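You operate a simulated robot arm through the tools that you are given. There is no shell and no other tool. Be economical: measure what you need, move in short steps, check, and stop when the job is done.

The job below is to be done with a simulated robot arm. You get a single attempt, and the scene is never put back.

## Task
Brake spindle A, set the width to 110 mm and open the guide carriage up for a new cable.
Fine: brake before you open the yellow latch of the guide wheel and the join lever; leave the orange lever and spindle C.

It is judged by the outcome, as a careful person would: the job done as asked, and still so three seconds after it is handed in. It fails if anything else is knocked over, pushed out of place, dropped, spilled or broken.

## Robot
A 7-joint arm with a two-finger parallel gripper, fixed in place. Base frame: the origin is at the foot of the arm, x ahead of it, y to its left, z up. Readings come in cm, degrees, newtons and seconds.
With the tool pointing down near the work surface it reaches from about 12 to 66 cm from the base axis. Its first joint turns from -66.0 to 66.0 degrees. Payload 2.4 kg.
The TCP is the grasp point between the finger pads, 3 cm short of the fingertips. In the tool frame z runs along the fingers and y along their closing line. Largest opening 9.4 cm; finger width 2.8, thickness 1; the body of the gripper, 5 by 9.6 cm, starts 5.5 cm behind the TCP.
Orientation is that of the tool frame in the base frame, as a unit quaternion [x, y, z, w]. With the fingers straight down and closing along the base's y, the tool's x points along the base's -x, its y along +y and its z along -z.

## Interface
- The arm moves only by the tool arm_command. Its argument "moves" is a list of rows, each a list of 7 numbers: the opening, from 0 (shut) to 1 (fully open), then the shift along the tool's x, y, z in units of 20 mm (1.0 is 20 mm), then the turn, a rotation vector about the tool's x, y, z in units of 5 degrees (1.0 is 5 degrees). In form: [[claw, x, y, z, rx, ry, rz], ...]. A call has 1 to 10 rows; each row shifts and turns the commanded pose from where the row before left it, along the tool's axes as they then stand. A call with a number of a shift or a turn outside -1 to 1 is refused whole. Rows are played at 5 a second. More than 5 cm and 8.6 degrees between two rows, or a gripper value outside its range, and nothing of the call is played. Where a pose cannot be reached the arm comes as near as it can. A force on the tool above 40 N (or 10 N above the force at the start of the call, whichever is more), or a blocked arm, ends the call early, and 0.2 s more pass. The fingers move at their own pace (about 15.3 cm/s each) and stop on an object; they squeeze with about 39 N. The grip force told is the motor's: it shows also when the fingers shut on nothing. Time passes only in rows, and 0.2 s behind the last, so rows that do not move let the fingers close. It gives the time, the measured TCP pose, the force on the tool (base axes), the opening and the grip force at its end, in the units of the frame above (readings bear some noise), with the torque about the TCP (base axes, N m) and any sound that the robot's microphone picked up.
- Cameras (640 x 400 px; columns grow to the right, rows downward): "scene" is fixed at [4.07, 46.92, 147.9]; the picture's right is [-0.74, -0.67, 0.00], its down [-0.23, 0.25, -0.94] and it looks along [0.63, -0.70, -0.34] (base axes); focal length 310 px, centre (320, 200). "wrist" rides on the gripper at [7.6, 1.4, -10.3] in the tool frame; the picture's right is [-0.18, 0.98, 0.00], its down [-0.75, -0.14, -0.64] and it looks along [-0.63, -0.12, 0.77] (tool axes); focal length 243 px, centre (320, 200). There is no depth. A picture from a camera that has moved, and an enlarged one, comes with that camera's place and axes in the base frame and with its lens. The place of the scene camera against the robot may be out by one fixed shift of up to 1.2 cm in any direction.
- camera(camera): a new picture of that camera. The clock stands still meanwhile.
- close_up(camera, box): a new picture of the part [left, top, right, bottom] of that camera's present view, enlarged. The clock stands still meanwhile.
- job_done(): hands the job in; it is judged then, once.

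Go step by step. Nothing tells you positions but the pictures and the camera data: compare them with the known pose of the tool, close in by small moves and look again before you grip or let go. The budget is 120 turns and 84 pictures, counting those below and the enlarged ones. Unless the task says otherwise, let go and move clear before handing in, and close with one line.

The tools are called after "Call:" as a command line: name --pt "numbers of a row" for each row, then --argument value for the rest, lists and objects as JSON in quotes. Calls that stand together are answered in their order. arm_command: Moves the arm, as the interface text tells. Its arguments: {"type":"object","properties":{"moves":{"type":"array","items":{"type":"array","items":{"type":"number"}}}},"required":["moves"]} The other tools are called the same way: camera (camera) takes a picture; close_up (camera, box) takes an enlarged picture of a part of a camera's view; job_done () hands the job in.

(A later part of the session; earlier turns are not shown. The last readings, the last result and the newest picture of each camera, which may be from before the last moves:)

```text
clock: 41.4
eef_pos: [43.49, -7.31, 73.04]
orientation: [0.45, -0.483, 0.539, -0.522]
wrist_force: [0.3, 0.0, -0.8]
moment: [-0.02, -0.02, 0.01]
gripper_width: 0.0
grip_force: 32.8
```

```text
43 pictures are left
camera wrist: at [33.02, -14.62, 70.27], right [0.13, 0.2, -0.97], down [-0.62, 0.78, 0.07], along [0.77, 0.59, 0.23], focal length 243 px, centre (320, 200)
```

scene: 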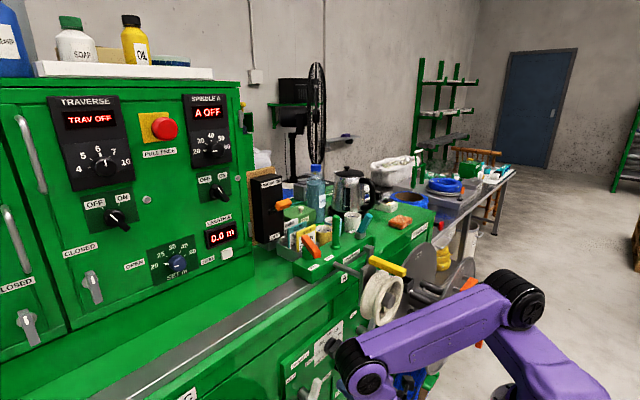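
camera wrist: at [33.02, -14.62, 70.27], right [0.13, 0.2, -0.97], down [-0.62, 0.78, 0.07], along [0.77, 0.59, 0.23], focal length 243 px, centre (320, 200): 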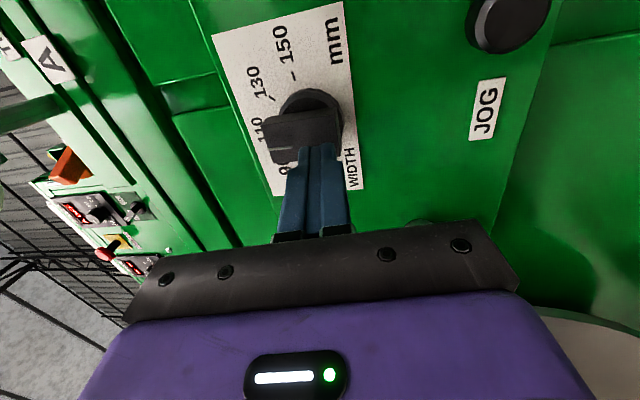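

Now yaw toward -y with small retreat to face lever A.

Call:
arm_command --pt "0 0.74 0 -0.34 -0.5 1 0" --pt "0 0.77 0 -0.27 -0.5 1 0" --pt "0 0.79 0 -0.2 -0.5 1 0" --pt "0 0.81 0 -0.13 0 1 0" --pt "0 0.81 0 -0.06 0 1 0" --pt "0 0.82 0 0.01 0 1 0"

Call:
camera --camera "wrist"

```text
clock: 42.8
eef_pos: [38.99, -16.11, 72.74]
orientation: [-0.332, 0.631, -0.61, 0.344]
wrist_force: [1.4, 0.0, -0.3]
moment: [-0.01, 0.0, -0.01]
gripper_width: 0.0
grip_force: 33.0
```

```text
42 pictures are left
camera wrist: at [26.12, -17.07, 71.24], right [0.1, 0.19, -0.98], down [-0.13, 0.98, 0.18], along [0.99, 0.11, 0.12], focal length 243 px, centre (320, 200)
```

wrist: 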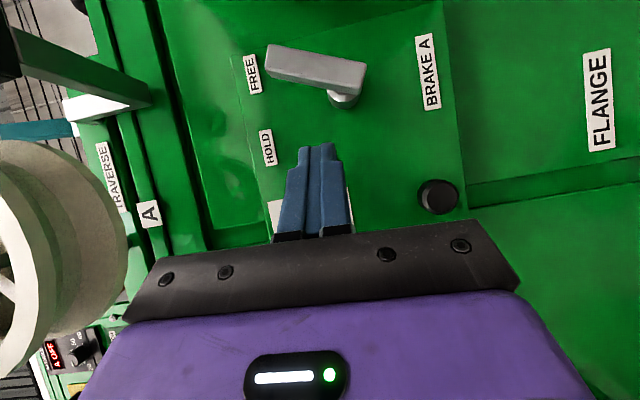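

Clear view: lever at FREE, HOLD 50° counter-clockwise. I'll move the closed fingers to the -y side of the lever, staying in front of it.

Call:
arm_command --pt "0 0.85 -0.15 0.5 0 0 0" --pt "0 0.85 -0.15 0.5 0 0 0" --pt "0 0.85 -0.15 0.5 0 0 0" --pt "0 0.85 -0.15 0.5 0 0 0" --pt "0 0.85 -0.15 0.5 0 0 0" --pt "0 0.85 -0.15 0.5 0 0 0"

Call:
camera --camera "wrist"

Call:
camera --camera "scene"

```text
clock: 43.8
eef_pos: [41.08, -15.32, 73.73]
orientation: [-0.407, 0.585, -0.564, 0.417]
wrist_force: [-0.3, -0.4, -0.4]
moment: [-0.01, -0.01, 0.0]
gripper_width: 0.0
grip_force: 33.5
stopped in row 5: the arm was blocked; the commanded pose is now the measured one
```

```text
41 pictures are left
camera wrist: at [28.84, -19.21, 72.26], right [0.05, 0.21, -0.98], down [-0.37, 0.91, 0.17], along [0.93, 0.35, 0.12], focal length 243 px, centre (320, 200)
```

wrist: 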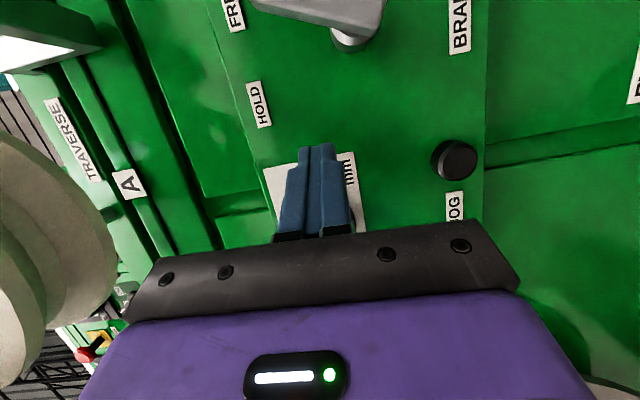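

```text
40 pictures are left
```

scene: 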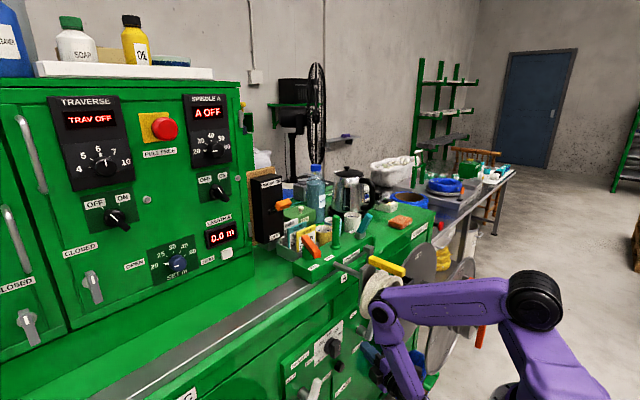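

The forearm got blocked by the wheel above, so this approach won't reach the far side of lever A. I'll retreat and instead come from above, to the right of the wheel, with the natural tool-down configuration.

Call:
arm_command --pt "0 -1 0 -0.7 0 0 0" --pt "0 -1 0 -0.7 0 0 0" --pt "0 -1 0 -0.7 0 0 0" --pt "0 -1 0 -0.7 0 0 0" --pt "0 -1 0 -0.7 0 0 0" --pt "0 -1 0 -0.7 0 0 0" --pt "0 -1 -0.5 -0.7 0 0 0"

Call:
camera --camera "scene"

```text
clock: 45.4
eef_pos: [36.42, 0.83, 75.22]
orientation: [-0.404, 0.588, -0.566, 0.414]
wrist_force: [-0.3, 0.0, 0.6]
moment: [0.04, 0.03, -0.01]
gripper_width: 0.02
grip_force: 33.1
```

```text
39 pictures are left
```

scene: 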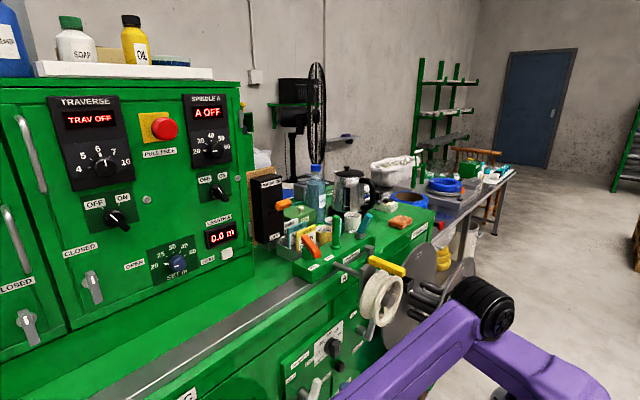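

Everything in place. Raise straight up, then reverse the reconfiguration.

Call:
arm_command --pt "0 0 -1 0 0 0 0" --pt "0 0 -1 0 0 0 0" --pt "0 0 -1 0 0 0 0" --pt "0 0 -1 0 0 0 0" --pt "0 0 -1 0 0 0 0" --pt "0 0 -1 0 0 0 0" --pt "0 0 -1 0 0 0 0" --pt "0 0 -1 0 0 0 0" --pt "0 0 -1 0 0 0 0" --pt "0 0 -1 0 0 0 0"

Call:
arm_command --pt "0 0 -1 0 0 0.5 0" --pt "0 0 -1 0 0 0.5 0" --pt "0 0 -1 0 0 1 0" --pt "0 0 -1 0 0 1 0" --pt "0 0 -1 0 0 1 0" --pt "0 0 -1 0 0 1 0" --pt "0 0 -1 0 0 1 0" --pt "0 0 -1 0 0 0 0" --pt "0 0 -1 0 0 0 0" --pt "0 0 -1 0 0 0 0"

```text
clock: 47.6
eef_pos: [36.39, 0.05, 95.25]
orientation: [-0.405, 0.588, -0.564, 0.415]
wrist_force: [0.4, 0.2, 0.9]
moment: [0.0, -0.03, 0.0]
gripper_width: 0.02
grip_force: 33.3
```

```text
clock: 49.8
eef_pos: [36.62, -0.6, 115.27]
orientation: [-0.246, 0.675, -0.65, 0.248]
wrist_force: [-0.3, -0.8, -0.1]
moment: [0.0, 0.03, -0.03]
gripper_width: 0.0
grip_force: 33.1
```

Call:
arm_command --pt "0 0 0 0 -0.756 0 0.654" --pt "0 0 0 0 -0.756 0 0.654" --pt "0 0 0 0 -0.756 0 0.654" --pt "0 0 0 0 -0.756 0 0.654" --pt "0 0 0 0 -0.756 0 0.654" --pt "0 0 0 0 -0.756 0 0.654" --pt "0 0 0 0 -0.756 0 0.654" --pt "0 0 0 0 -0.756 0 0.654" --pt "0 0 0 0 -0.756 0 0.654"

Call:
arm_command --pt "0 0 0 0 -0.756 0 0.654" --pt "0 0 0 0 -0.756 0 0.654" --pt "0 0 0 0 -0.756 0 0.654" --pt "0 0 0 0 -0.756 0 0.654" --pt "0 0 0 0 -0.756 0 0.654" --pt "0 0 0 0 -0.756 0 0.654" --pt "0 0 0 0 -0.756 0 0.654" --pt "0 0 0 0 -0.756 0 0.654" --pt "0 0 0 0 -0.756 0 0.654"

```text
clock: 51.8
eef_pos: [36.6, -0.51, 115.33]
orientation: [-0.129, 0.873, -0.343, 0.321]
wrist_force: [-0.1, 0.3, -0.3]
moment: [-0.01, 0.0, -0.02]
gripper_width: 0.01
grip_force: 33.1
```

```text
clock: 53.8
eef_pos: [36.63, -0.51, 115.31]
orientation: [0.005, 0.938, 0.016, 0.346]
wrist_force: [-0.2, 0.5, 0.1]
moment: [0.0, -0.02, 0.01]
gripper_width: 0.0
grip_force: 32.9
```

Back in the natural pose. Travel to the right (−y), above the latch height.

Call:
arm_command --pt "0 -0.5 -0.3 -0.6 0 0 0" --pt "0 -0.5 -0.3 -0.6 0 0 0" --pt "0 -0.5 -0.5 -0.6 0 0 0" --pt "0 0 -1 0 0 0 0" --pt "0 0 -1 0 0 0 0" --pt "0 0 -1 0 0 0 0" --pt "0 0 -1 0 0 0 0" --pt "0 0 -1 0 0 0 0" --pt "0 0 -1 0 0 0 0" --pt "0 0 -1 0 0 0 0"

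Call:
arm_command --pt "0 0 -1 0 0 0 0" --pt "0 0 -1 0 0 0 0" --pt "0 0 -1 0 0 0 0" --pt "0 0 -1 0 0 0 0" --pt "0 0 -1 0 0 0 0" --pt "0 0 -1 0 0 0 0" --pt "0 0 -1 0 0 0 0" --pt "0 0 -1 0 0 0 0" --pt "0 0 -1 0 0 0 0" --pt "0 0 -1 0 0 0 0"

Call:
camera --camera "wrist"

Call:
camera --camera "scene"

```text
clock: 56.0
eef_pos: [36.53, -16.92, 119.37]
orientation: [0.005, 0.938, 0.015, 0.346]
wrist_force: [0.2, 0.0, -0.2]
moment: [-0.02, -0.02, 0.01]
gripper_width: 0.02
grip_force: 33.1
```

```text
clock: 58.2
eef_pos: [36.51, -36.9, 118.67]
orientation: [0.006, 0.938, 0.015, 0.346]
wrist_force: [-0.5, 0.1, 0.9]
moment: [-0.02, -0.02, 0.03]
gripper_width: 0.01
grip_force: 32.8
```

```text
38 pictures are left
camera wrist: at [24.02, -35.68, 121.62], right [0.14, 0.98, 0.15], down [0.16, -0.17, 0.97], along [0.98, -0.11, -0.18], focal length 243 px, centre (320, 200)
```

wrist: 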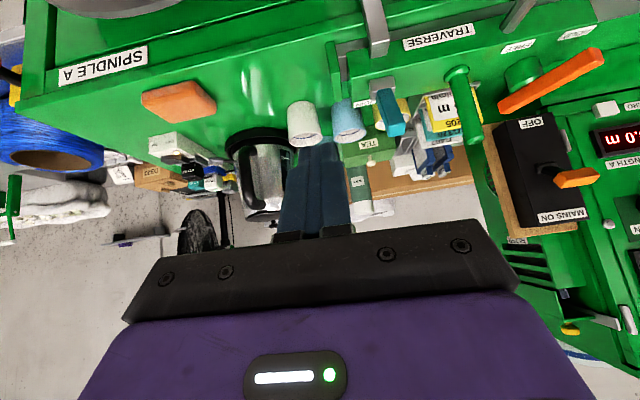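

```text
37 pictures are left
```

scene: 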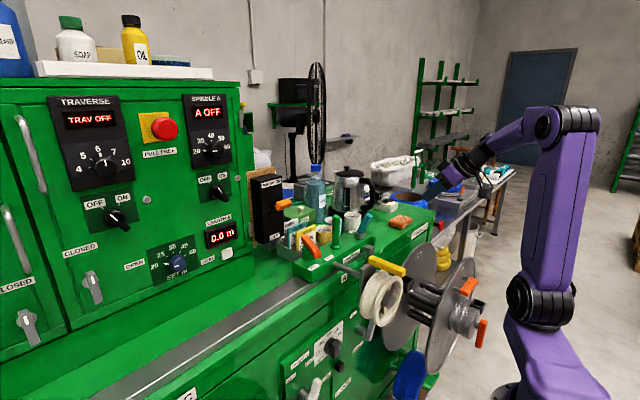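

Now make the tool steeper (φ≈20°) with a lean toward +y, and look down at lever A from here.

Call:
arm_command --pt "0 0 0 0 0 1 0" --pt "0 0 0 0 0 1 0" --pt "0 0 0 0 0 1 0" --pt "0 0 0 0 0 1 0" --pt "0 0 0 0.5 -0.94 0 0.34" --pt "0 0 0 1 -0.94 0 0.34" --pt "0 0 0 1 -0.94 0 0.34" --pt "0 0 0 1 -0.47 0 0.17" --pt "0 0 0 1 0 0 0"

Call:
camera --camera "wrist"

```text
clock: 60.2
eef_pos: [39.69, -35.03, 110.47]
orientation: [0.028, 0.97, 0.167, 0.175]
wrist_force: [-0.3, -0.3, 0.4]
moment: [-0.01, 0.02, 0.04]
gripper_width: 0.0
grip_force: 33.5
```

```text
36 pictures are left
camera wrist: at [28.91, -36.07, 117.51], right [0.17, 0.91, 0.39], down [0.48, -0.42, 0.77], along [0.86, 0.06, -0.51], focal length 243 px, centre (320, 200)
```

wrist: 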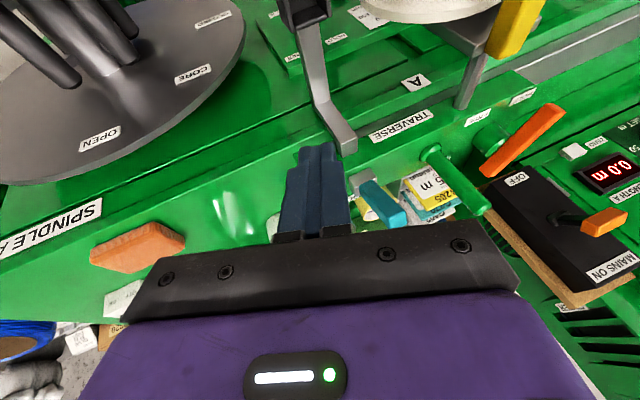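

The catch box/strut stands at y≈-29, so I'll lean the hand further (tool toward +y) and descend to its right.

Call:
arm_command --pt "0 0 0 0 -0.938 0 0.349" --pt "0 0 0 0 -0.938 0 0.349" --pt "0 0 0 0 -0.938 0 0.349" --pt "0 0 0 0 -0.938 0 0.349" --pt "0 0.21 -0.82 0.9 0 0 0" --pt "0 0.21 -0.82 0.9 0 0 0" --pt "0 0.21 -0.82 0.9 0 0 0" --pt "0 0.21 -0.82 0.9 0 0 0" --pt "0 0.21 -0.82 0.9 0 0 0"

Call:
camera --camera "wrist"

Call:
camera --camera "scene"

```text
clock: 62.2
eef_pos: [40.95, -35.61, 98.31]
orientation: [0.059, 0.927, 0.332, 0.167]
wrist_force: [-0.3, 0.4, -0.9]
moment: [0.03, 0.0, 0.01]
gripper_width: 0.01
grip_force: 32.9
```

```text
35 pictures are left
camera wrist: at [30.1, -38.97, 104.51], right [0.17, 0.72, 0.67], down [0.48, -0.66, 0.58], along [0.86, 0.23, -0.46], focal length 243 px, centre (320, 200)
```

wrist: 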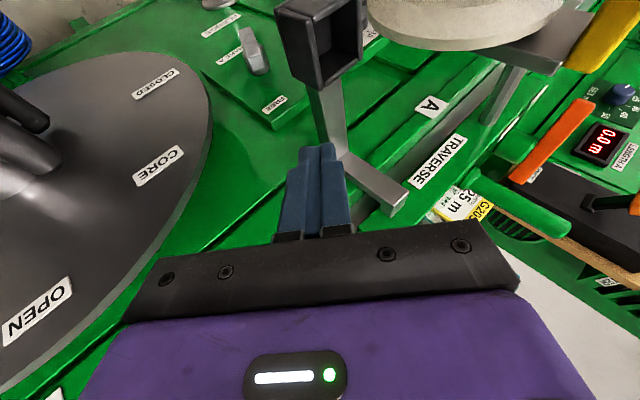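

```text
34 pictures are left
```

scene: 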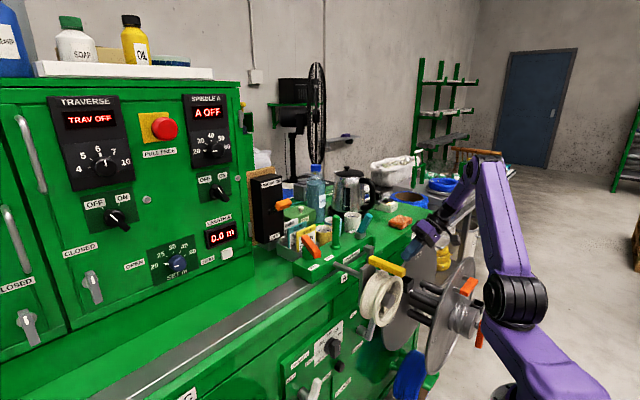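

Clearance to the strut looks fine. Continue down.

Call:
arm_command --pt "0 0.21 -0.82 0.9 0 0 0" --pt "0 0.21 -0.82 0.9 0 0 0" --pt "0 0.21 -0.82 0.9 0 0 0" --pt "0 0.21 -0.82 0.9 0 0 0" --pt "0 0.21 -0.82 0.9 0 0 0"

Call:
camera --camera "wrist"

Call:
close_up --camera "scene" --box '[300, 200, 500, 350]'

```text
clock: 63.4
eef_pos: [42.09, -36.21, 85.89]
orientation: [0.059, 0.926, 0.333, 0.167]
wrist_force: [-0.1, 0.2, 0.5]
moment: [-0.02, 0.01, -0.01]
gripper_width: 0.0
grip_force: 33.0
```

```text
33 pictures are left
camera wrist: at [31.28, -39.56, 92.22], right [0.17, 0.72, 0.67], down [0.48, -0.66, 0.58], along [0.86, 0.23, -0.46], focal length 243 px, centre (320, 200)
```

wrist: 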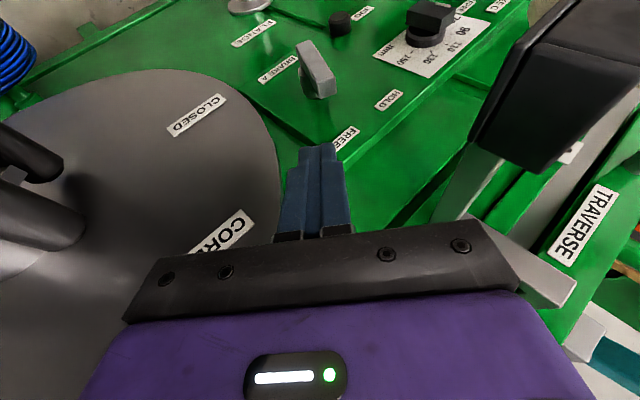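

```text
2.67 times, centred on (400, 275) of scene
camera zoom: at [4.07, 46.92, 147.9], right [-0.74, -0.67, 0.0], down [-0.23, 0.25, -0.94], along [0.63, -0.7, -0.34], focal length 826 px, centre (107, 0)
```

zoom: 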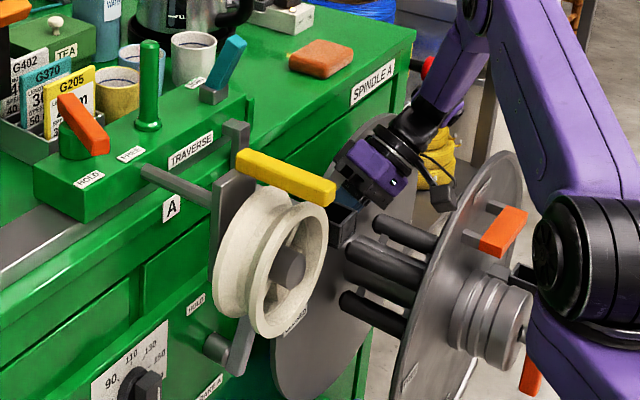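

Lever A is in view; the reel flanges sit at x≈28 and x≈47 with my hand between them. I'll lean a bit more to stay below the catch box, then descend to the lever's right side.

Call:
arm_command --pt "0 0 0 0 -0.938 0 0.349" --pt "0 0 0 0 -0.938 0 0.349" --pt "0 0 0 0 -0.938 0 0.349" --pt "0 0.06 -0.56 0.85 0 0 0" --pt "0 0.06 -0.56 0.85 0 0 0" --pt "0 0.06 -0.56 0.85 0 0 0"

Call:
camera --camera "wrist"

Call:
close_up --camera "scene" --box '[300, 200, 600, 400]'

```text
clock: 64.8
eef_pos: [43.5, -34.11, 80.26]
orientation: [0.079, 0.875, 0.45, 0.158]
wrist_force: [-0.7, 1.2, 0.6]
moment: [-0.02, 0.01, 0.01]
gripper_width: 0.0
grip_force: 33.3
```

```text
31 pictures are left
camera wrist: at [32.73, -38.99, 85.48], right [0.17, 0.52, 0.84], down [0.48, -0.78, 0.39], along [0.86, 0.34, -0.38], focal length 243 px, centre (320, 200)
```

wrist: 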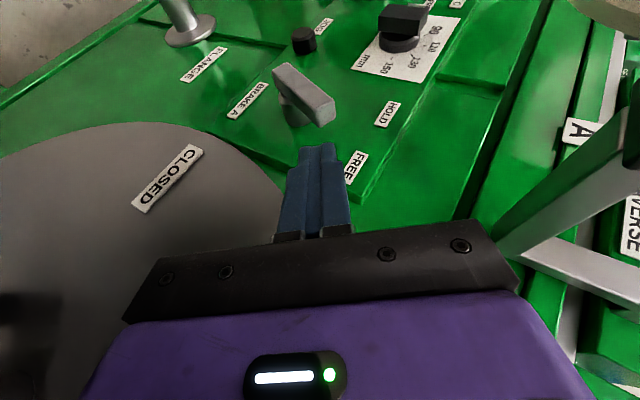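

```text
2.00 times, centred on (450, 300) of scene
camera zoom: at [4.07, 46.92, 147.9], right [-0.74, -0.67, 0.0], down [-0.23, 0.25, -0.94], along [0.63, -0.7, -0.34], focal length 620 px, centre (60, 0)
```

zoom: 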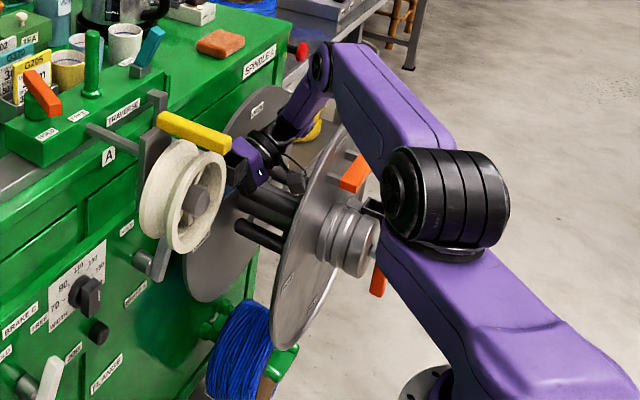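

Call:
arm_command --pt "0 0.15 -0.73 0.83 0 0 0" --pt "0 0.15 -0.73 0.83 0 0 0" --pt "0 -0.4 0.06 0.24 0 0 0" --pt "0 -0.4 0.06 0.24 0 0 0"

Call:
camera --camera "wrist"

```text
clock: 65.2
eef_pos: [43.76, -33.18, 78.82]
orientation: [0.083, 0.871, 0.46, 0.152]
wrist_force: [-10.6, 16.3, 12.2]
moment: [-1.49, 1.22, -1.66]
gripper_width: 0.0
grip_force: 32.9
stopped in row 2: the force on the tool passed its limit at 65 N (the readings are from after the stop); the commanded pose is now the measured one
```

```text
29 pictures are left
camera wrist: at [33.09, -38.16, 84.02], right [0.18, 0.5, 0.85], down [0.49, -0.79, 0.37], along [0.85, 0.35, -0.39], focal length 243 px, centre (320, 200)
```

wrist: 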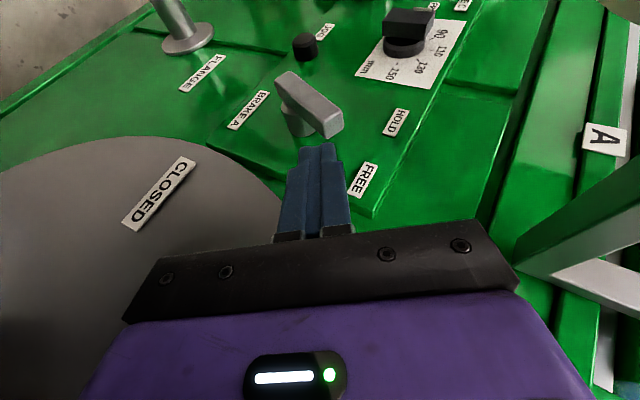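

Contact ended the move: most likely the wrist camera touched the front flange edge (x≈30). Back off upward, then go forward 2.5 cm so the camera clears it.

Call:
arm_command --pt "0 -0.12 0.74 -0.32 0 0 0" --pt "0 -0.59 0 0.22 0 0 0" --pt "0 -0.59 0 0.22 0 0 0"

Call:
close_up --camera "scene" --box '[360, 220, 500, 320]'

```text
clock: 65.8
eef_pos: [43.82, -33.27, 80.32]
orientation: [0.084, 0.871, 0.46, 0.151]
wrist_force: [-6.0, -0.1, 0.2]
moment: [-0.09, -0.29, -0.35]
gripper_width: 0.0
grip_force: 32.8
stopped in row 2: the force on the tool passed its limit at 56 N (the readings are from after the stop); the commanded pose is now the measured one
```

```text
4.00 times, centred on (430, 270) of scene
camera zoom: at [4.05, 46.93, 147.9], right [-0.74, -0.67, 0.0], down [-0.23, 0.25, -0.94], along [0.63, -0.7, -0.34], focal length 1240 px, centre (-120, -80)
```

zoom: 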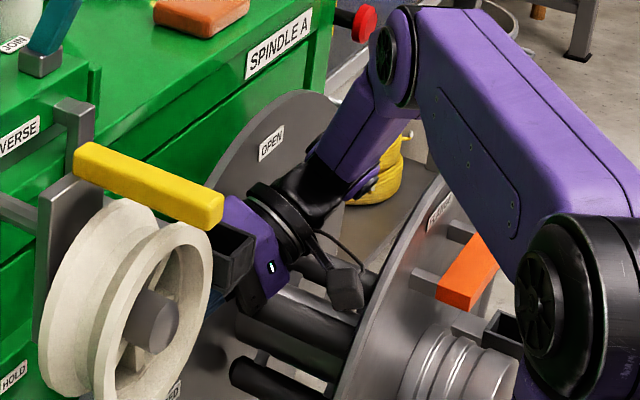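

The hand is squeezed between the reel flanges (gap x≈34–44). I'll back out upward and use a flatter entry under the catch box instead.

Call:
arm_command --pt "0 -0.08 0.59 -0.93 0 0 0" --pt "0 -0.08 0.59 -0.93 0 0 0" --pt "0 -0.08 0.59 -0.93 0 0 0" --pt "0 -0.2 0.8 -0.55 0 0 0" --pt "0 -0.2 0.8 -0.55 0 0 0" --pt "0 -0.2 0.8 -0.55 0 0 0" --pt "0 -0.2 0.8 -0.55 0 0 0" --pt "0 -0.2 0.8 -0.55 0 0 0" --pt "0 -0.2 0.8 -0.55 0 0 0" --pt "0 -0.2 0.8 -0.55 0 0 0"

Call:
camera --camera "scene"

```text
clock: 68.0
eef_pos: [42.45, -36.21, 100.14]
orientation: [0.083, 0.871, 0.46, 0.152]
wrist_force: [0.0, -0.2, -0.8]
moment: [-0.01, 0.01, 0.0]
gripper_width: 0.0
grip_force: 33.4
```

```text
27 pictures are left
```

scene: 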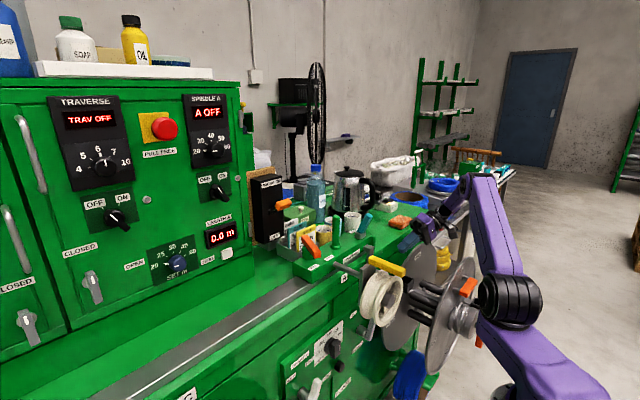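

All in place. Undo the lean, then retreat and pitch to ~55°.

Call:
arm_command --pt "0 0 0 0 0.935 0 -0.341" --pt "0 0 0 0 0.935 0 -0.341" --pt "0 0 0 0 0.935 0 -0.341" --pt "0 0 0 0 0.935 0 -0.341" --pt "0 0 0 0 0.935 0 -0.341" --pt "0 0 0 0 0.935 0 -0.341" --pt "0 0 0 0 0.935 0 -0.341" --pt "0 0 0 0 0.935 0 -0.341" --pt "0 0 0 0 0.935 0 -0.341" --pt "0 0 0 0 0.935 0 -0.341"

Call:
arm_command --pt "0 0.64 0.43 -0.84 0 -1 0" --pt "0 0.56 0.43 -0.89 0 -1 0" --pt "0 0.48 0.43 -0.94 0 -1 0" --pt "0 0.4 0.43 -0.97 0 -1 0" --pt "0 0.31 0.43 -1 0 -1 0" --pt "0 0.22 0.43 -1 0 -1 0" --pt "0 0.13 0.43 -1 0 -1 0"

```text
clock: 70.2
eef_pos: [42.67, -36.12, 100.01]
orientation: [0.01, 0.984, 0.05, 0.171]
wrist_force: [0.3, -0.4, 0.1]
moment: [0.03, 0.03, 0.01]
gripper_width: 0.0
grip_force: 32.8
```

```text
clock: 71.8
eef_pos: [30.35, -31.04, 108.72]
orientation: [0.025, 0.886, 0.045, 0.46]
wrist_force: [0.1, -0.2, -0.3]
moment: [0.0, 0.0, 0.01]
gripper_width: 0.02
grip_force: 33.0
```

Call:
arm_command --pt "0 0.8 0.05 0.6 0 0 0" --pt "0 0.8 0.05 0.6 0 0 0" --pt "0 0.8 0.05 0.6 0 0 0" --pt "0 0.8 0.05 0.6 0 0 0" --pt "0 0.8 0.05 0.6 0 0 0" --pt "0 0.8 0.05 0.6 0 0 0" --pt "0 0.8 0.05 0.6 0 0 0" --pt "0 0.8 0.05 0.6 0 0 0"

Call:
camera --camera "wrist"

```text
clock: 73.6
eef_pos: [30.82, -28.64, 92.81]
orientation: [0.024, 0.887, 0.046, 0.459]
wrist_force: [0.2, -0.1, 0.1]
moment: [0.03, 0.03, -0.02]
gripper_width: 0.02
grip_force: 32.7
```

```text
26 pictures are left
camera wrist: at [18.01, -27.13, 92.63], right [0.11, 0.96, 0.25], down [-0.09, -0.24, 0.97], along [0.99, -0.13, 0.06], focal length 243 px, centre (320, 200)
```

wrist: 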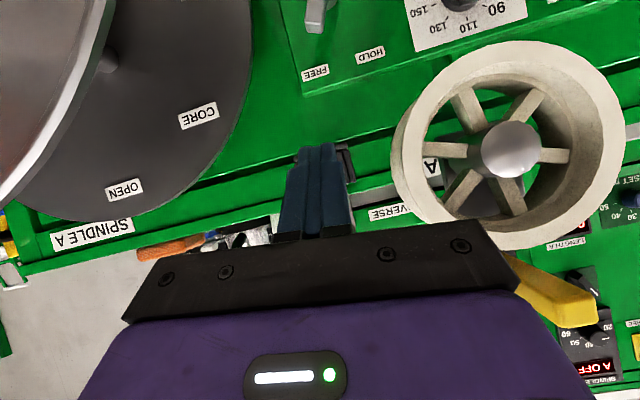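

Good view; box ahead of the fingertips. Lower to the entry line under the box, then slide in along the tool axis.

Call:
arm_command --pt "0 0.7 -0.44 0.5 0 0 0" --pt "0 0.7 -0.44 0.5 0 0 0" --pt "0 0.7 -0.44 0.5 0 0 0" --pt "0 0.7 -0.44 0.5 0 0 0" --pt "0 0 0 1 0 0 0" --pt "0 0 0 1 0 0 0" --pt "0 0 0 1 0 0 0"

Call:
camera --camera "wrist"

```text
clock: 75.2
eef_pos: [35.66, -31.03, 82.16]
orientation: [0.026, 0.887, 0.046, 0.459]
wrist_force: [0.3, 0.3, -0.1]
moment: [-0.03, 0.0, 0.0]
gripper_width: 0.0
grip_force: 32.6
```

```text
25 pictures are left
camera wrist: at [22.92, -29.58, 82.01], right [0.11, 0.96, 0.25], down [-0.09, -0.24, 0.97], along [0.99, -0.13, 0.06], focal length 243 px, centre (320, 200)
```

wrist: 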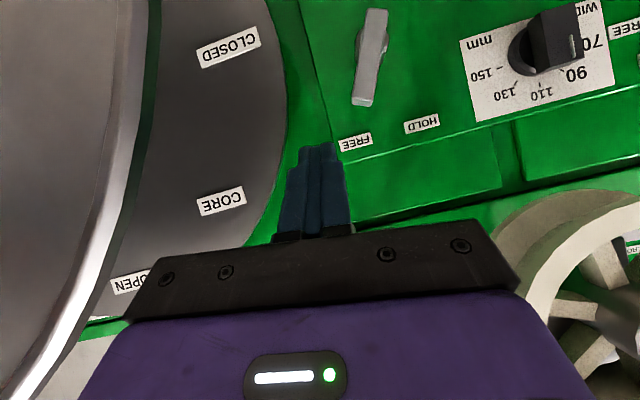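

Clean corridor between the flange edge and lever. Slide in.

Call:
arm_command --pt "0 0 0 1 0 0 0" --pt "0 0 0 1 0 0 0" --pt "0 0 0 1 0 0 0" --pt "0 0 0 1 0 0 0" --pt "0 0 0 1 0 0 0" --pt "0 0 0 0.3 0 0 0"

Call:
camera --camera "wrist"

```text
clock: 76.6
eef_pos: [44.4, -30.26, 76.03]
orientation: [0.025, 0.887, 0.046, 0.46]
wrist_force: [-0.1, 0.2, 0.0]
moment: [0.02, -0.02, -0.01]
gripper_width: 0.0
grip_force: 32.9
```

```text
24 pictures are left
camera wrist: at [31.59, -28.9, 75.92], right [0.11, 0.96, 0.25], down [-0.09, -0.24, 0.97], along [0.99, -0.13, 0.06], focal length 243 px, centre (320, 200)
```

wrist: 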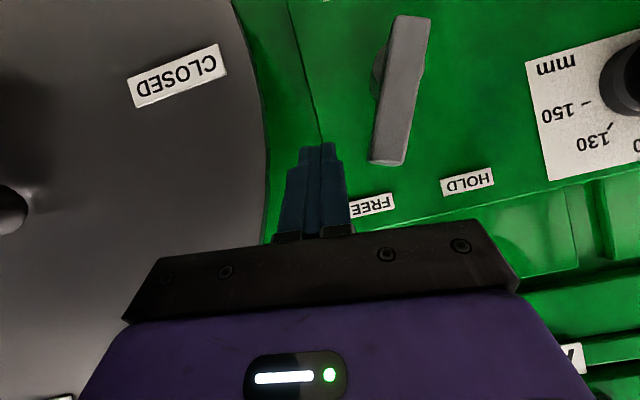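

Fingertips are on the right of the lever at its depth. Lower slightly and sweep toward +y.

Call:
arm_command --pt "0 0.3 0 0.3 0 0 0" --pt "0 0.05 0.7 0 0 0 0" --pt "0 0.05 0.7 0 0 0 0" --pt "0 0.05 0.5 0 0 0 0" --pt "0 0.05 0.5 0 0 0 0"

Call:
camera --camera "wrist"

```text
clock: 77.8
eef_pos: [44.33, -25.2, 75.36]
orientation: [0.023, 0.887, 0.048, 0.459]
wrist_force: [-0.8, -0.8, 0.1]
moment: [0.0, -0.02, 0.0]
gripper_width: 0.01
grip_force: 32.9
```

```text
23 pictures are left
camera wrist: at [31.41, -23.89, 75.23], right [0.11, 0.96, 0.25], down [-0.09, -0.25, 0.97], along [0.99, -0.12, 0.06], focal length 243 px, centre (320, 200)
```

wrist: 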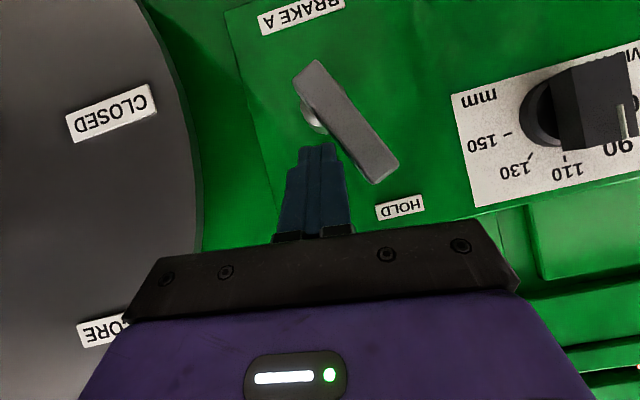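

Lever swung to the HOLD side. Push slightly further to make sure it's at its stop.

Call:
arm_command --pt "0 0 0.3 0 0 0 0" --pt "0 0 0.25 0 0 0 0" --pt "0 0 0.25 0 0 0 0"

Call:
close_up --camera "wrist" --box '[220, 40, 460, 240]'

```text
clock: 78.6
eef_pos: [44.13, -24.95, 75.76]
orientation: [0.031, 0.886, 0.037, 0.461]
wrist_force: [1.3, -36.3, -9.4]
moment: [-1.14, 0.1, -0.68]
gripper_width: 0.01
grip_force: 33.1
```

```text
2.00 times, centred on (340, 140) of wrist
camera zoom: at [31.34, -23.18, 75.6], right [0.13, 0.96, 0.24], down [-0.1, -0.23, 0.97], along [0.99, -0.15, 0.06], focal length 485 px, centre (280, 320)
```

zoom: 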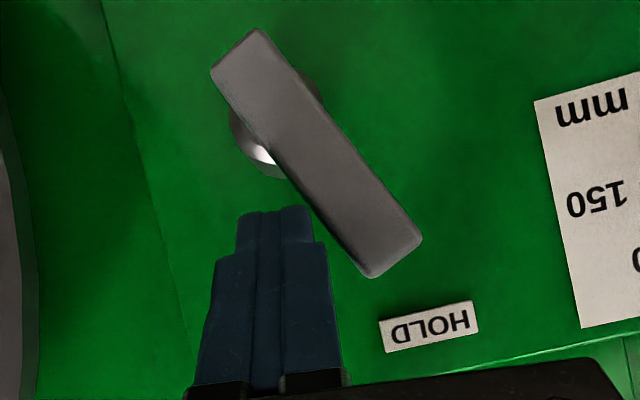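

Lever is firmly at its HOLD stop. Move off it and retract along the entry line.

Call:
arm_command --pt "0 0 -1 0 0 0 0" --pt "0 0 -1 0 0 0 0" --pt "0 0 -0.5 -0.5 0 0 0" --pt "0 0 0 -1 0 0 0" --pt "0 0 0 -1 0 0 0" --pt "0 0 0 -1 0 0 0" --pt "0 0 0 -1 0 0 0" --pt "0 0 0 -1 0 0 0" --pt "0 0 0 -1 0 0 0"

Call:
arm_command --pt "0 0 0 -1 0 0 0" --pt "0 -0.8 0 -0.6 0 0 0" --pt "0 -0.8 0 -0.6 0 0 0" --pt "0 -0.8 0 -0.6 0 0 0" --pt "0 -0.8 0 -0.6 0 0 0" --pt "0 -0.8 0 -0.6 0 0 0" --pt "0 -0.8 0 -0.6 0 0 0" --pt "0 -0.8 0 -0.6 0 0 0" --pt "0 -0.8 0 -0.6 0 0 0"

Call:
camera --camera "wrist"

```text
clock: 80.6
eef_pos: [33.75, -29.44, 82.48]
orientation: [0.025, 0.886, 0.046, 0.46]
wrist_force: [0.1, 0.1, 0.2]
moment: [-0.03, -0.02, -0.04]
gripper_width: 0.0
grip_force: 32.8
```

```text
clock: 82.6
eef_pos: [31.62, -31.37, 99.65]
orientation: [0.024, 0.887, 0.046, 0.46]
wrist_force: [-0.1, 0.2, -0.1]
moment: [-0.02, -0.01, 0.0]
gripper_width: 0.0
grip_force: 32.5
```

```text
21 pictures are left
camera wrist: at [18.75, -30.0, 99.52], right [0.11, 0.96, 0.25], down [-0.09, -0.24, 0.97], along [0.99, -0.13, 0.06], focal length 243 px, centre (320, 200)
```

wrist: 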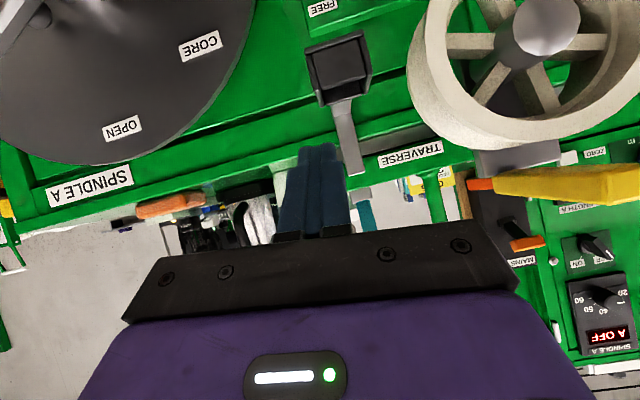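

Call:
close_up --camera "scene" --box '[320, 190, 430, 300]'

Call:
arm_command --pt "0 -0.8 0.6 -0.6 0 0.5 0" --pt "0 -0.8 0.6 -0.6 0 0.5 0" --pt "0 -0.8 0.6 -0.6 0 0.5 0" --pt "0 -0.8 0.6 -0.6 0 0.5 0" --pt "0 -0.8 0.6 -0.6 0 0.5 0" --pt "0 -0.8 0.6 -0.6 0 0.5 0" --pt "0 -0.8 0.6 -0.6 0 0.5 0" --pt "0 -0.8 0.6 -0.6 0 0.5 0" --pt "0 -0.8 0.6 -0.6 0 0.5 0"

Call:
camera --camera "wrist"

```text
3.64 times, centred on (375, 245) of scene
camera zoom: at [4.07, 46.92, 147.9], right [-0.74, -0.67, 0.0], down [-0.23, 0.25, -0.94], along [0.63, -0.7, -0.34], focal length 1127 px, centre (120, 36)
```

zoom: 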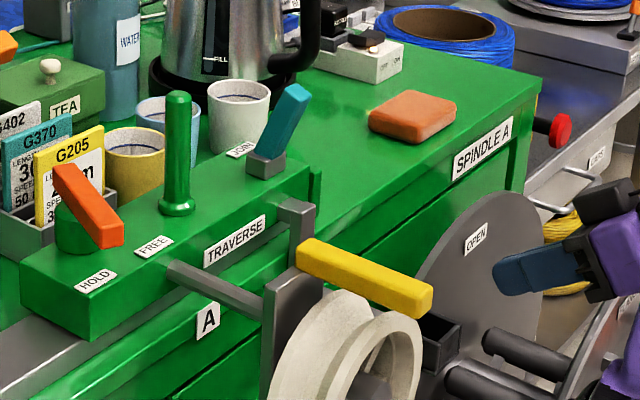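

```text
clock: 84.6
eef_pos: [34.24, -22.47, 118.27]
orientation: [0.015, 0.959, 0.05, 0.277]
wrist_force: [-0.1, 0.2, 0.3]
moment: [0.0, 0.01, 0.0]
gripper_width: 0.0
grip_force: 33.1
```

```text
19 pictures are left
camera wrist: at [22.27, -21.55, 123.11], right [0.16, 0.97, 0.2], down [0.3, -0.24, 0.92], along [0.94, -0.09, -0.32], focal length 243 px, centre (320, 200)
```

wrist: 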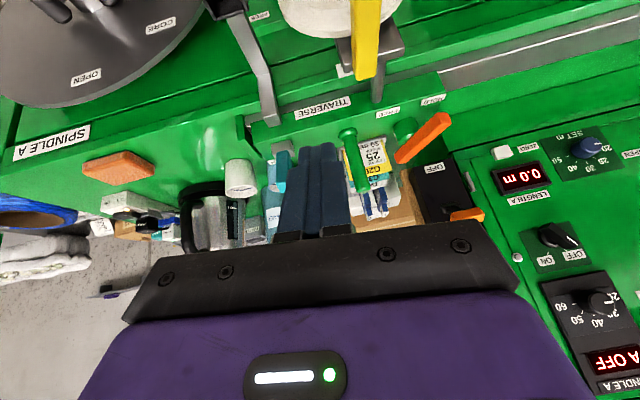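

Call:
close_up --camera "wrist" --box '[220, 0, 460, 200]'

```text
2.00 times, centred on (340, 100) of wrist
camera zoom: at [22.27, -21.55, 123.11], right [0.16, 0.97, 0.2], down [0.3, -0.24, 0.92], along [0.94, -0.09, -0.32], focal length 485 px, centre (280, 400)
```

zoom: 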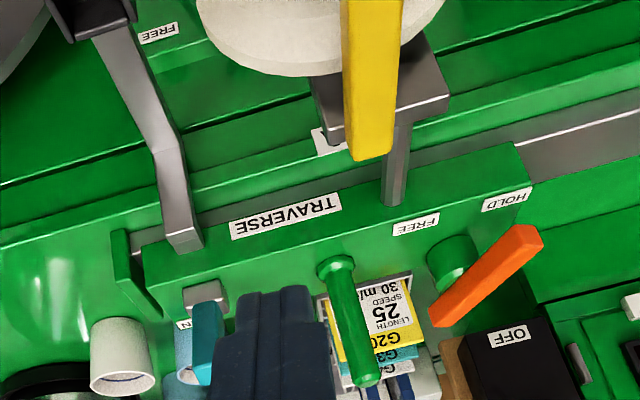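

The latch lies along x over the wheel, hinged at its back end (x≈42). I'll bring the open fingers above it and look.

Call:
arm_command --pt "0.6 0.35 0.75 0.5 0 0 0" --pt "0.6 0.35 0.75 0.5 0 0 0" --pt "0.6 0.35 0.75 0.5 0 0 0" --pt "0.6 0.35 0.75 0.5 0 0 0"

Call:
camera --camera "wrist"

```text
clock: 85.6
eef_pos: [34.07, -15.92, 114.14]
orientation: [0.015, 0.96, 0.05, 0.276]
wrist_force: [0.2, 0.7, 0.5]
moment: [0.0, 0.03, 0.01]
gripper_width: 5.65
grip_force: 0.0
```

```text
17 pictures are left
camera wrist: at [22.01, -15.14, 118.86], right [0.16, 0.97, 0.2], down [0.3, -0.24, 0.92], along [0.94, -0.09, -0.32], focal length 243 px, centre (320, 200)
```

wrist: 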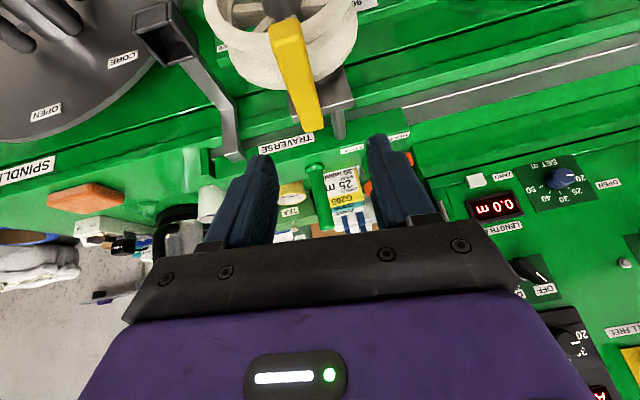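

Latch spans x 32.7–42 at y≈-16.2, top z≈104.5. Descend to straddle its front part.

Call:
arm_command --pt "0.6 0.406 -0.122 0.78 0 0 0" --pt "0.6 0.406 -0.122 0.78 0 0 0" --pt "0.6 0.406 -0.122 0.78 0 0 0" --pt "0.6 0.406 -0.122 0.78 0 0 0" --pt "0.6 0.406 -0.122 0.78 0 0 0"

Call:
camera --camera "wrist"

```text
clock: 86.8
eef_pos: [34.74, -16.23, 105.29]
orientation: [0.016, 0.959, 0.05, 0.278]
wrist_force: [0.0, -0.8, 0.6]
moment: [0.01, -0.01, 0.02]
gripper_width: 5.63
grip_force: 0.0
```

```text
16 pictures are left
camera wrist: at [22.76, -15.39, 109.97], right [0.16, 0.97, 0.2], down [0.29, -0.24, 0.93], along [0.94, -0.09, -0.32], focal length 243 px, centre (320, 200)
```

wrist: 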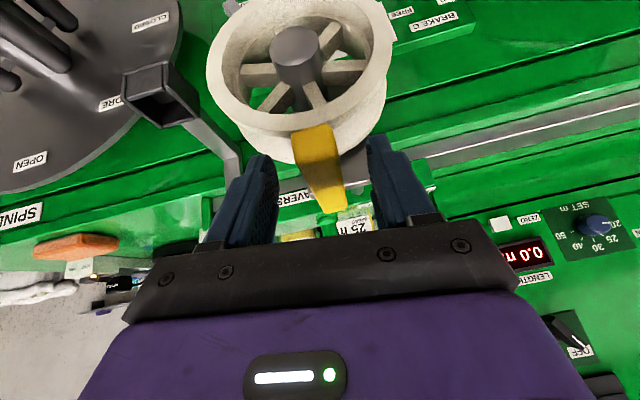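

Latch is between the fingers. Close and lift gently 1 cm to test the hinge direction.

Call:
arm_command --pt "0 0 0 0 0 0 0" --pt "0 0 0 0 0 0 0" --pt "0 -0.2 0 -0.34 0 0 0" --pt "0 -0.2 0 -0.34 0 0 0"

Call:
camera --camera "wrist"

```text
clock: 87.8
eef_pos: [34.76, -16.31, 106.69]
orientation: [0.014, 0.96, 0.052, 0.276]
wrist_force: [5.3, 14.1, -17.3]
moment: [-0.55, 1.08, -0.65]
gripper_width: 2.38
grip_force: 44.9
```

```text
15 pictures are left
camera wrist: at [22.68, -15.43, 111.48], right [0.16, 0.97, 0.2], down [0.3, -0.24, 0.92], along [0.94, -0.08, -0.33], focal length 243 px, centre (320, 200)
```

wrist: 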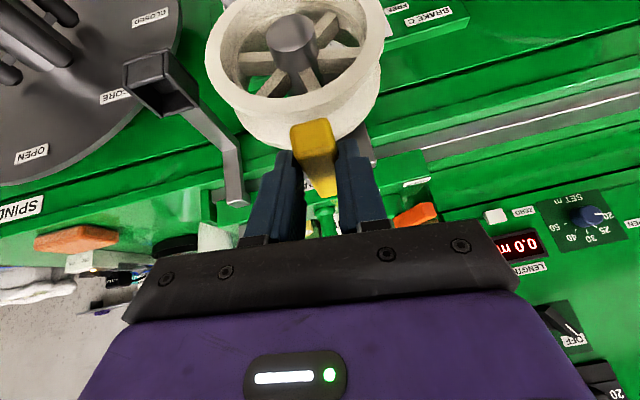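

The latch is rising with the gripper, so it hinges upward. Continue along the arc.

Call:
arm_command --pt "0 -0.46 0 0.02 0 0 0" --pt "0 -0.57 0 -0.24 0 0 0" --pt "0 -0.59 0 -0.15 0 0 0" --pt "0 -0.63 0 -0.02 0 0 0"

Call:
camera --camera "wrist"

```text
clock: 88.8
eef_pos: [37.84, -16.3, 109.76]
orientation: [0.014, 0.96, 0.056, 0.275]
wrist_force: [-21.5, 22.1, -2.9]
moment: [0.44, 1.36, 0.12]
gripper_width: 2.19
grip_force: 44.9
```

```text
14 pictures are left
camera wrist: at [25.96, -15.62, 114.58], right [0.15, 0.97, 0.21], down [0.3, -0.25, 0.92], along [0.94, -0.08, -0.33], focal length 243 px, centre (320, 200)
```

wrist: 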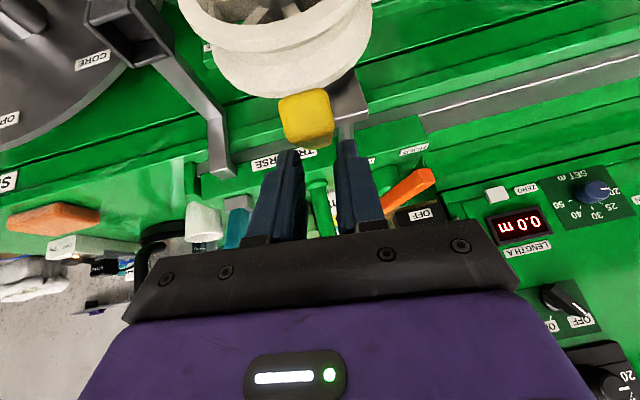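

The latch is partway up but the pads are now only gripping near their tips. Continue on a tighter arc around the hinge.

Call:
arm_command --pt "0 -0.44 0 -0.05 0 0 0" --pt "0 -0.41 0 0.05 0 0 0" --pt "0 -0.36 0 0.14 0 0 0" --pt "0 -0.33 0 0.23 0 0 0"

Call:
camera --camera "wrist"

```text
clock: 89.8
eef_pos: [41.15, -17.01, 110.88]
orientation: [0.016, 0.959, 0.049, 0.278]
wrist_force: [0.6, 0.1, -0.4]
moment: [-0.02, 0.01, 0.01]
gripper_width: 0.0
grip_force: 33.2
```

```text
13 pictures are left
camera wrist: at [29.1, -16.05, 115.65], right [0.16, 0.97, 0.2], down [0.29, -0.24, 0.93], along [0.94, -0.09, -0.32], focal length 243 px, centre (320, 200)
```

wrist: 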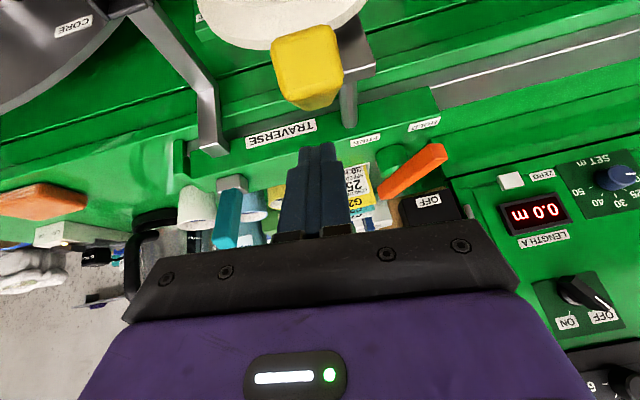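

The grip slipped off but the latch stays raised at ~38°. I'll go over and behind it, then push it up and back from the front with closed fingers.

Call:
arm_command --pt "0 -0.53 0 -0.85 0 0 0" --pt "0 -0.53 0 -0.85 0 0 0" --pt "0 0.89 0.08 -0.56 0 0 0" --pt "0 0.89 0.08 -0.56 0 0 0" --pt "0 0.89 0.08 -0.56 0 0 0" --pt "0 0.89 0.08 -0.56 0 0 0" --pt "0 0.89 0.08 -0.56 0 0 0" --pt "0 0.82 0 0.99 0 0 0" --pt "0 0.82 0 0.99 0 0 0" --pt "0 0.82 0 0.99 0 0 0"

Call:
camera --camera "wrist"

```text
clock: 92.0
eef_pos: [29.64, -15.71, 107.33]
orientation: [0.013, 0.959, 0.051, 0.277]
wrist_force: [-0.8, -1.0, 0.1]
moment: [-0.01, 0.03, -0.01]
gripper_width: 0.0
grip_force: 33.0
```

```text
12 pictures are left
camera wrist: at [17.63, -14.85, 112.05], right [0.15, 0.97, 0.2], down [0.3, -0.24, 0.93], along [0.94, -0.08, -0.32], focal length 243 px, centre (320, 200)
```

wrist: 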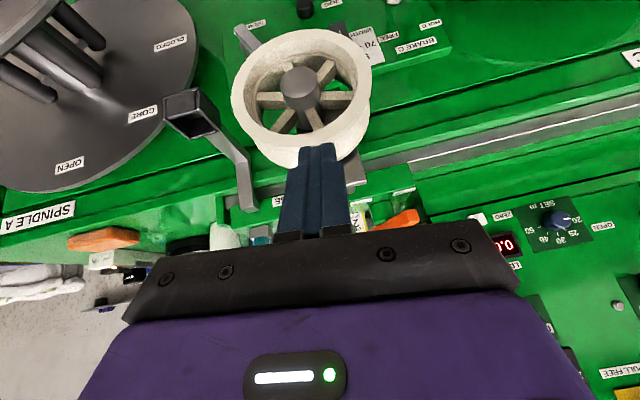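

Call:
arm_command --pt "0 -0.89 0 0.1 0 0 0" --pt "0 -0.89 0 0.1 0 0 0" --pt "0 -0.89 0 0.1 0 0 0" --pt "0 -0.89 0 0.1 0 0 0" --pt "0 -0.89 0 0.1 0 0 0" --pt "0 -0.89 0 0.1 0 0 0"

Call:
close_up --camera "scene" --box '[320, 190, 430, 300]'

```text
clock: 93.4
eef_pos: [38.39, -16.19, 111.49]
orientation: [0.014, 0.962, 0.053, 0.268]
wrist_force: [-12.9, 0.5, 4.7]
moment: [0.09, 0.16, 0.05]
gripper_width: 0.0
grip_force: 33.6
stopped in row 6: the force on the tool passed its limit at 56 N (the readings are from after the stop); the commanded pose is now the measured one
```

```text
3.64 times, centred on (375, 245) of scene
camera zoom: at [4.02, 46.93, 147.9], right [-0.74, -0.67, 0.0], down [-0.23, 0.25, -0.94], along [0.63, -0.7, -0.34], focal length 1127 px, centre (120, 36)
```

zoom: 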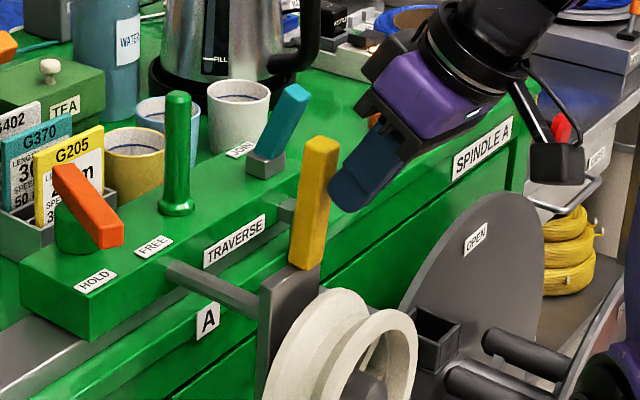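

The latch stands fully up at its stop. Next the teal join lever near (54,-29,106); back off and move over for a closer look.

Call:
arm_command --pt "0 0.16 0 -0.69 0 0 0" --pt "0 0.16 0 -0.69 0 0 0" --pt "0 0.16 0 -0.69 0 0 0" --pt "0.7 0 -1 0 0 0 0" --pt "0.7 0 -1 0 0 0 0" --pt "0.7 0 -1 0 0 0 0" --pt "0.7 0 -1 0 0 0 0" --pt "0.7 0 -1 0 0 0 0" --pt "0.7 0 -1 0 0 0 0" --pt "0.7 0 -0.5 0 0 0 0"

Call:
arm_command --pt "0.7 -0.7 0 0.6 0 0 0" --pt "0.7 -0.7 0 0.6 0 0 0" --pt "0.7 -0.7 0 0.6 0 0 0"

Call:
camera --camera "wrist"

```text
clock: 95.6
eef_pos: [35.49, -29.38, 113.23]
orientation: [0.014, 0.962, 0.052, 0.269]
wrist_force: [-0.2, -0.1, -0.9]
moment: [0.0, 0.04, -0.02]
gripper_width: 6.59
grip_force: 0.0
```

```text
clock: 96.4
eef_pos: [41.03, -29.15, 112.18]
orientation: [0.014, 0.962, 0.052, 0.269]
wrist_force: [0.0, -0.4, -0.2]
moment: [-0.04, 0.02, -0.03]
gripper_width: 6.59
grip_force: 0.1
```

```text
10 pictures are left
camera wrist: at [29.15, -28.42, 117.25], right [0.16, 0.97, 0.2], down [0.31, -0.24, 0.92], along [0.94, -0.08, -0.34], focal length 243 px, centre (320, 200)
```

wrist: 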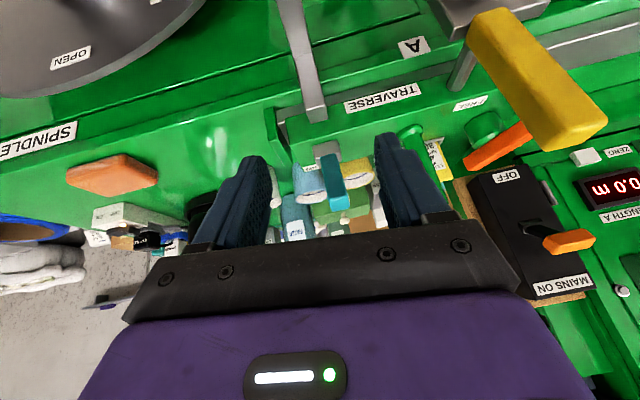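

Call:
close_up --camera "wrist" --box '[275, 120, 385, 220]'

```text
4.00 times, centred on (330, 170) of wrist
camera zoom: at [29.15, -28.42, 117.25], right [0.16, 0.97, 0.2], down [0.31, -0.24, 0.92], along [0.94, -0.08, -0.34], focal length 970 px, centre (280, 320)
```

zoom: 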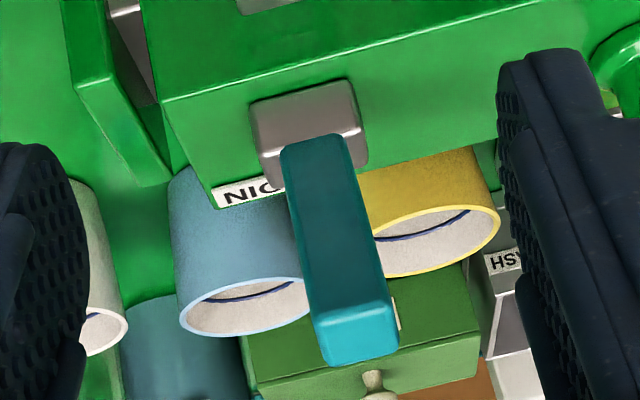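

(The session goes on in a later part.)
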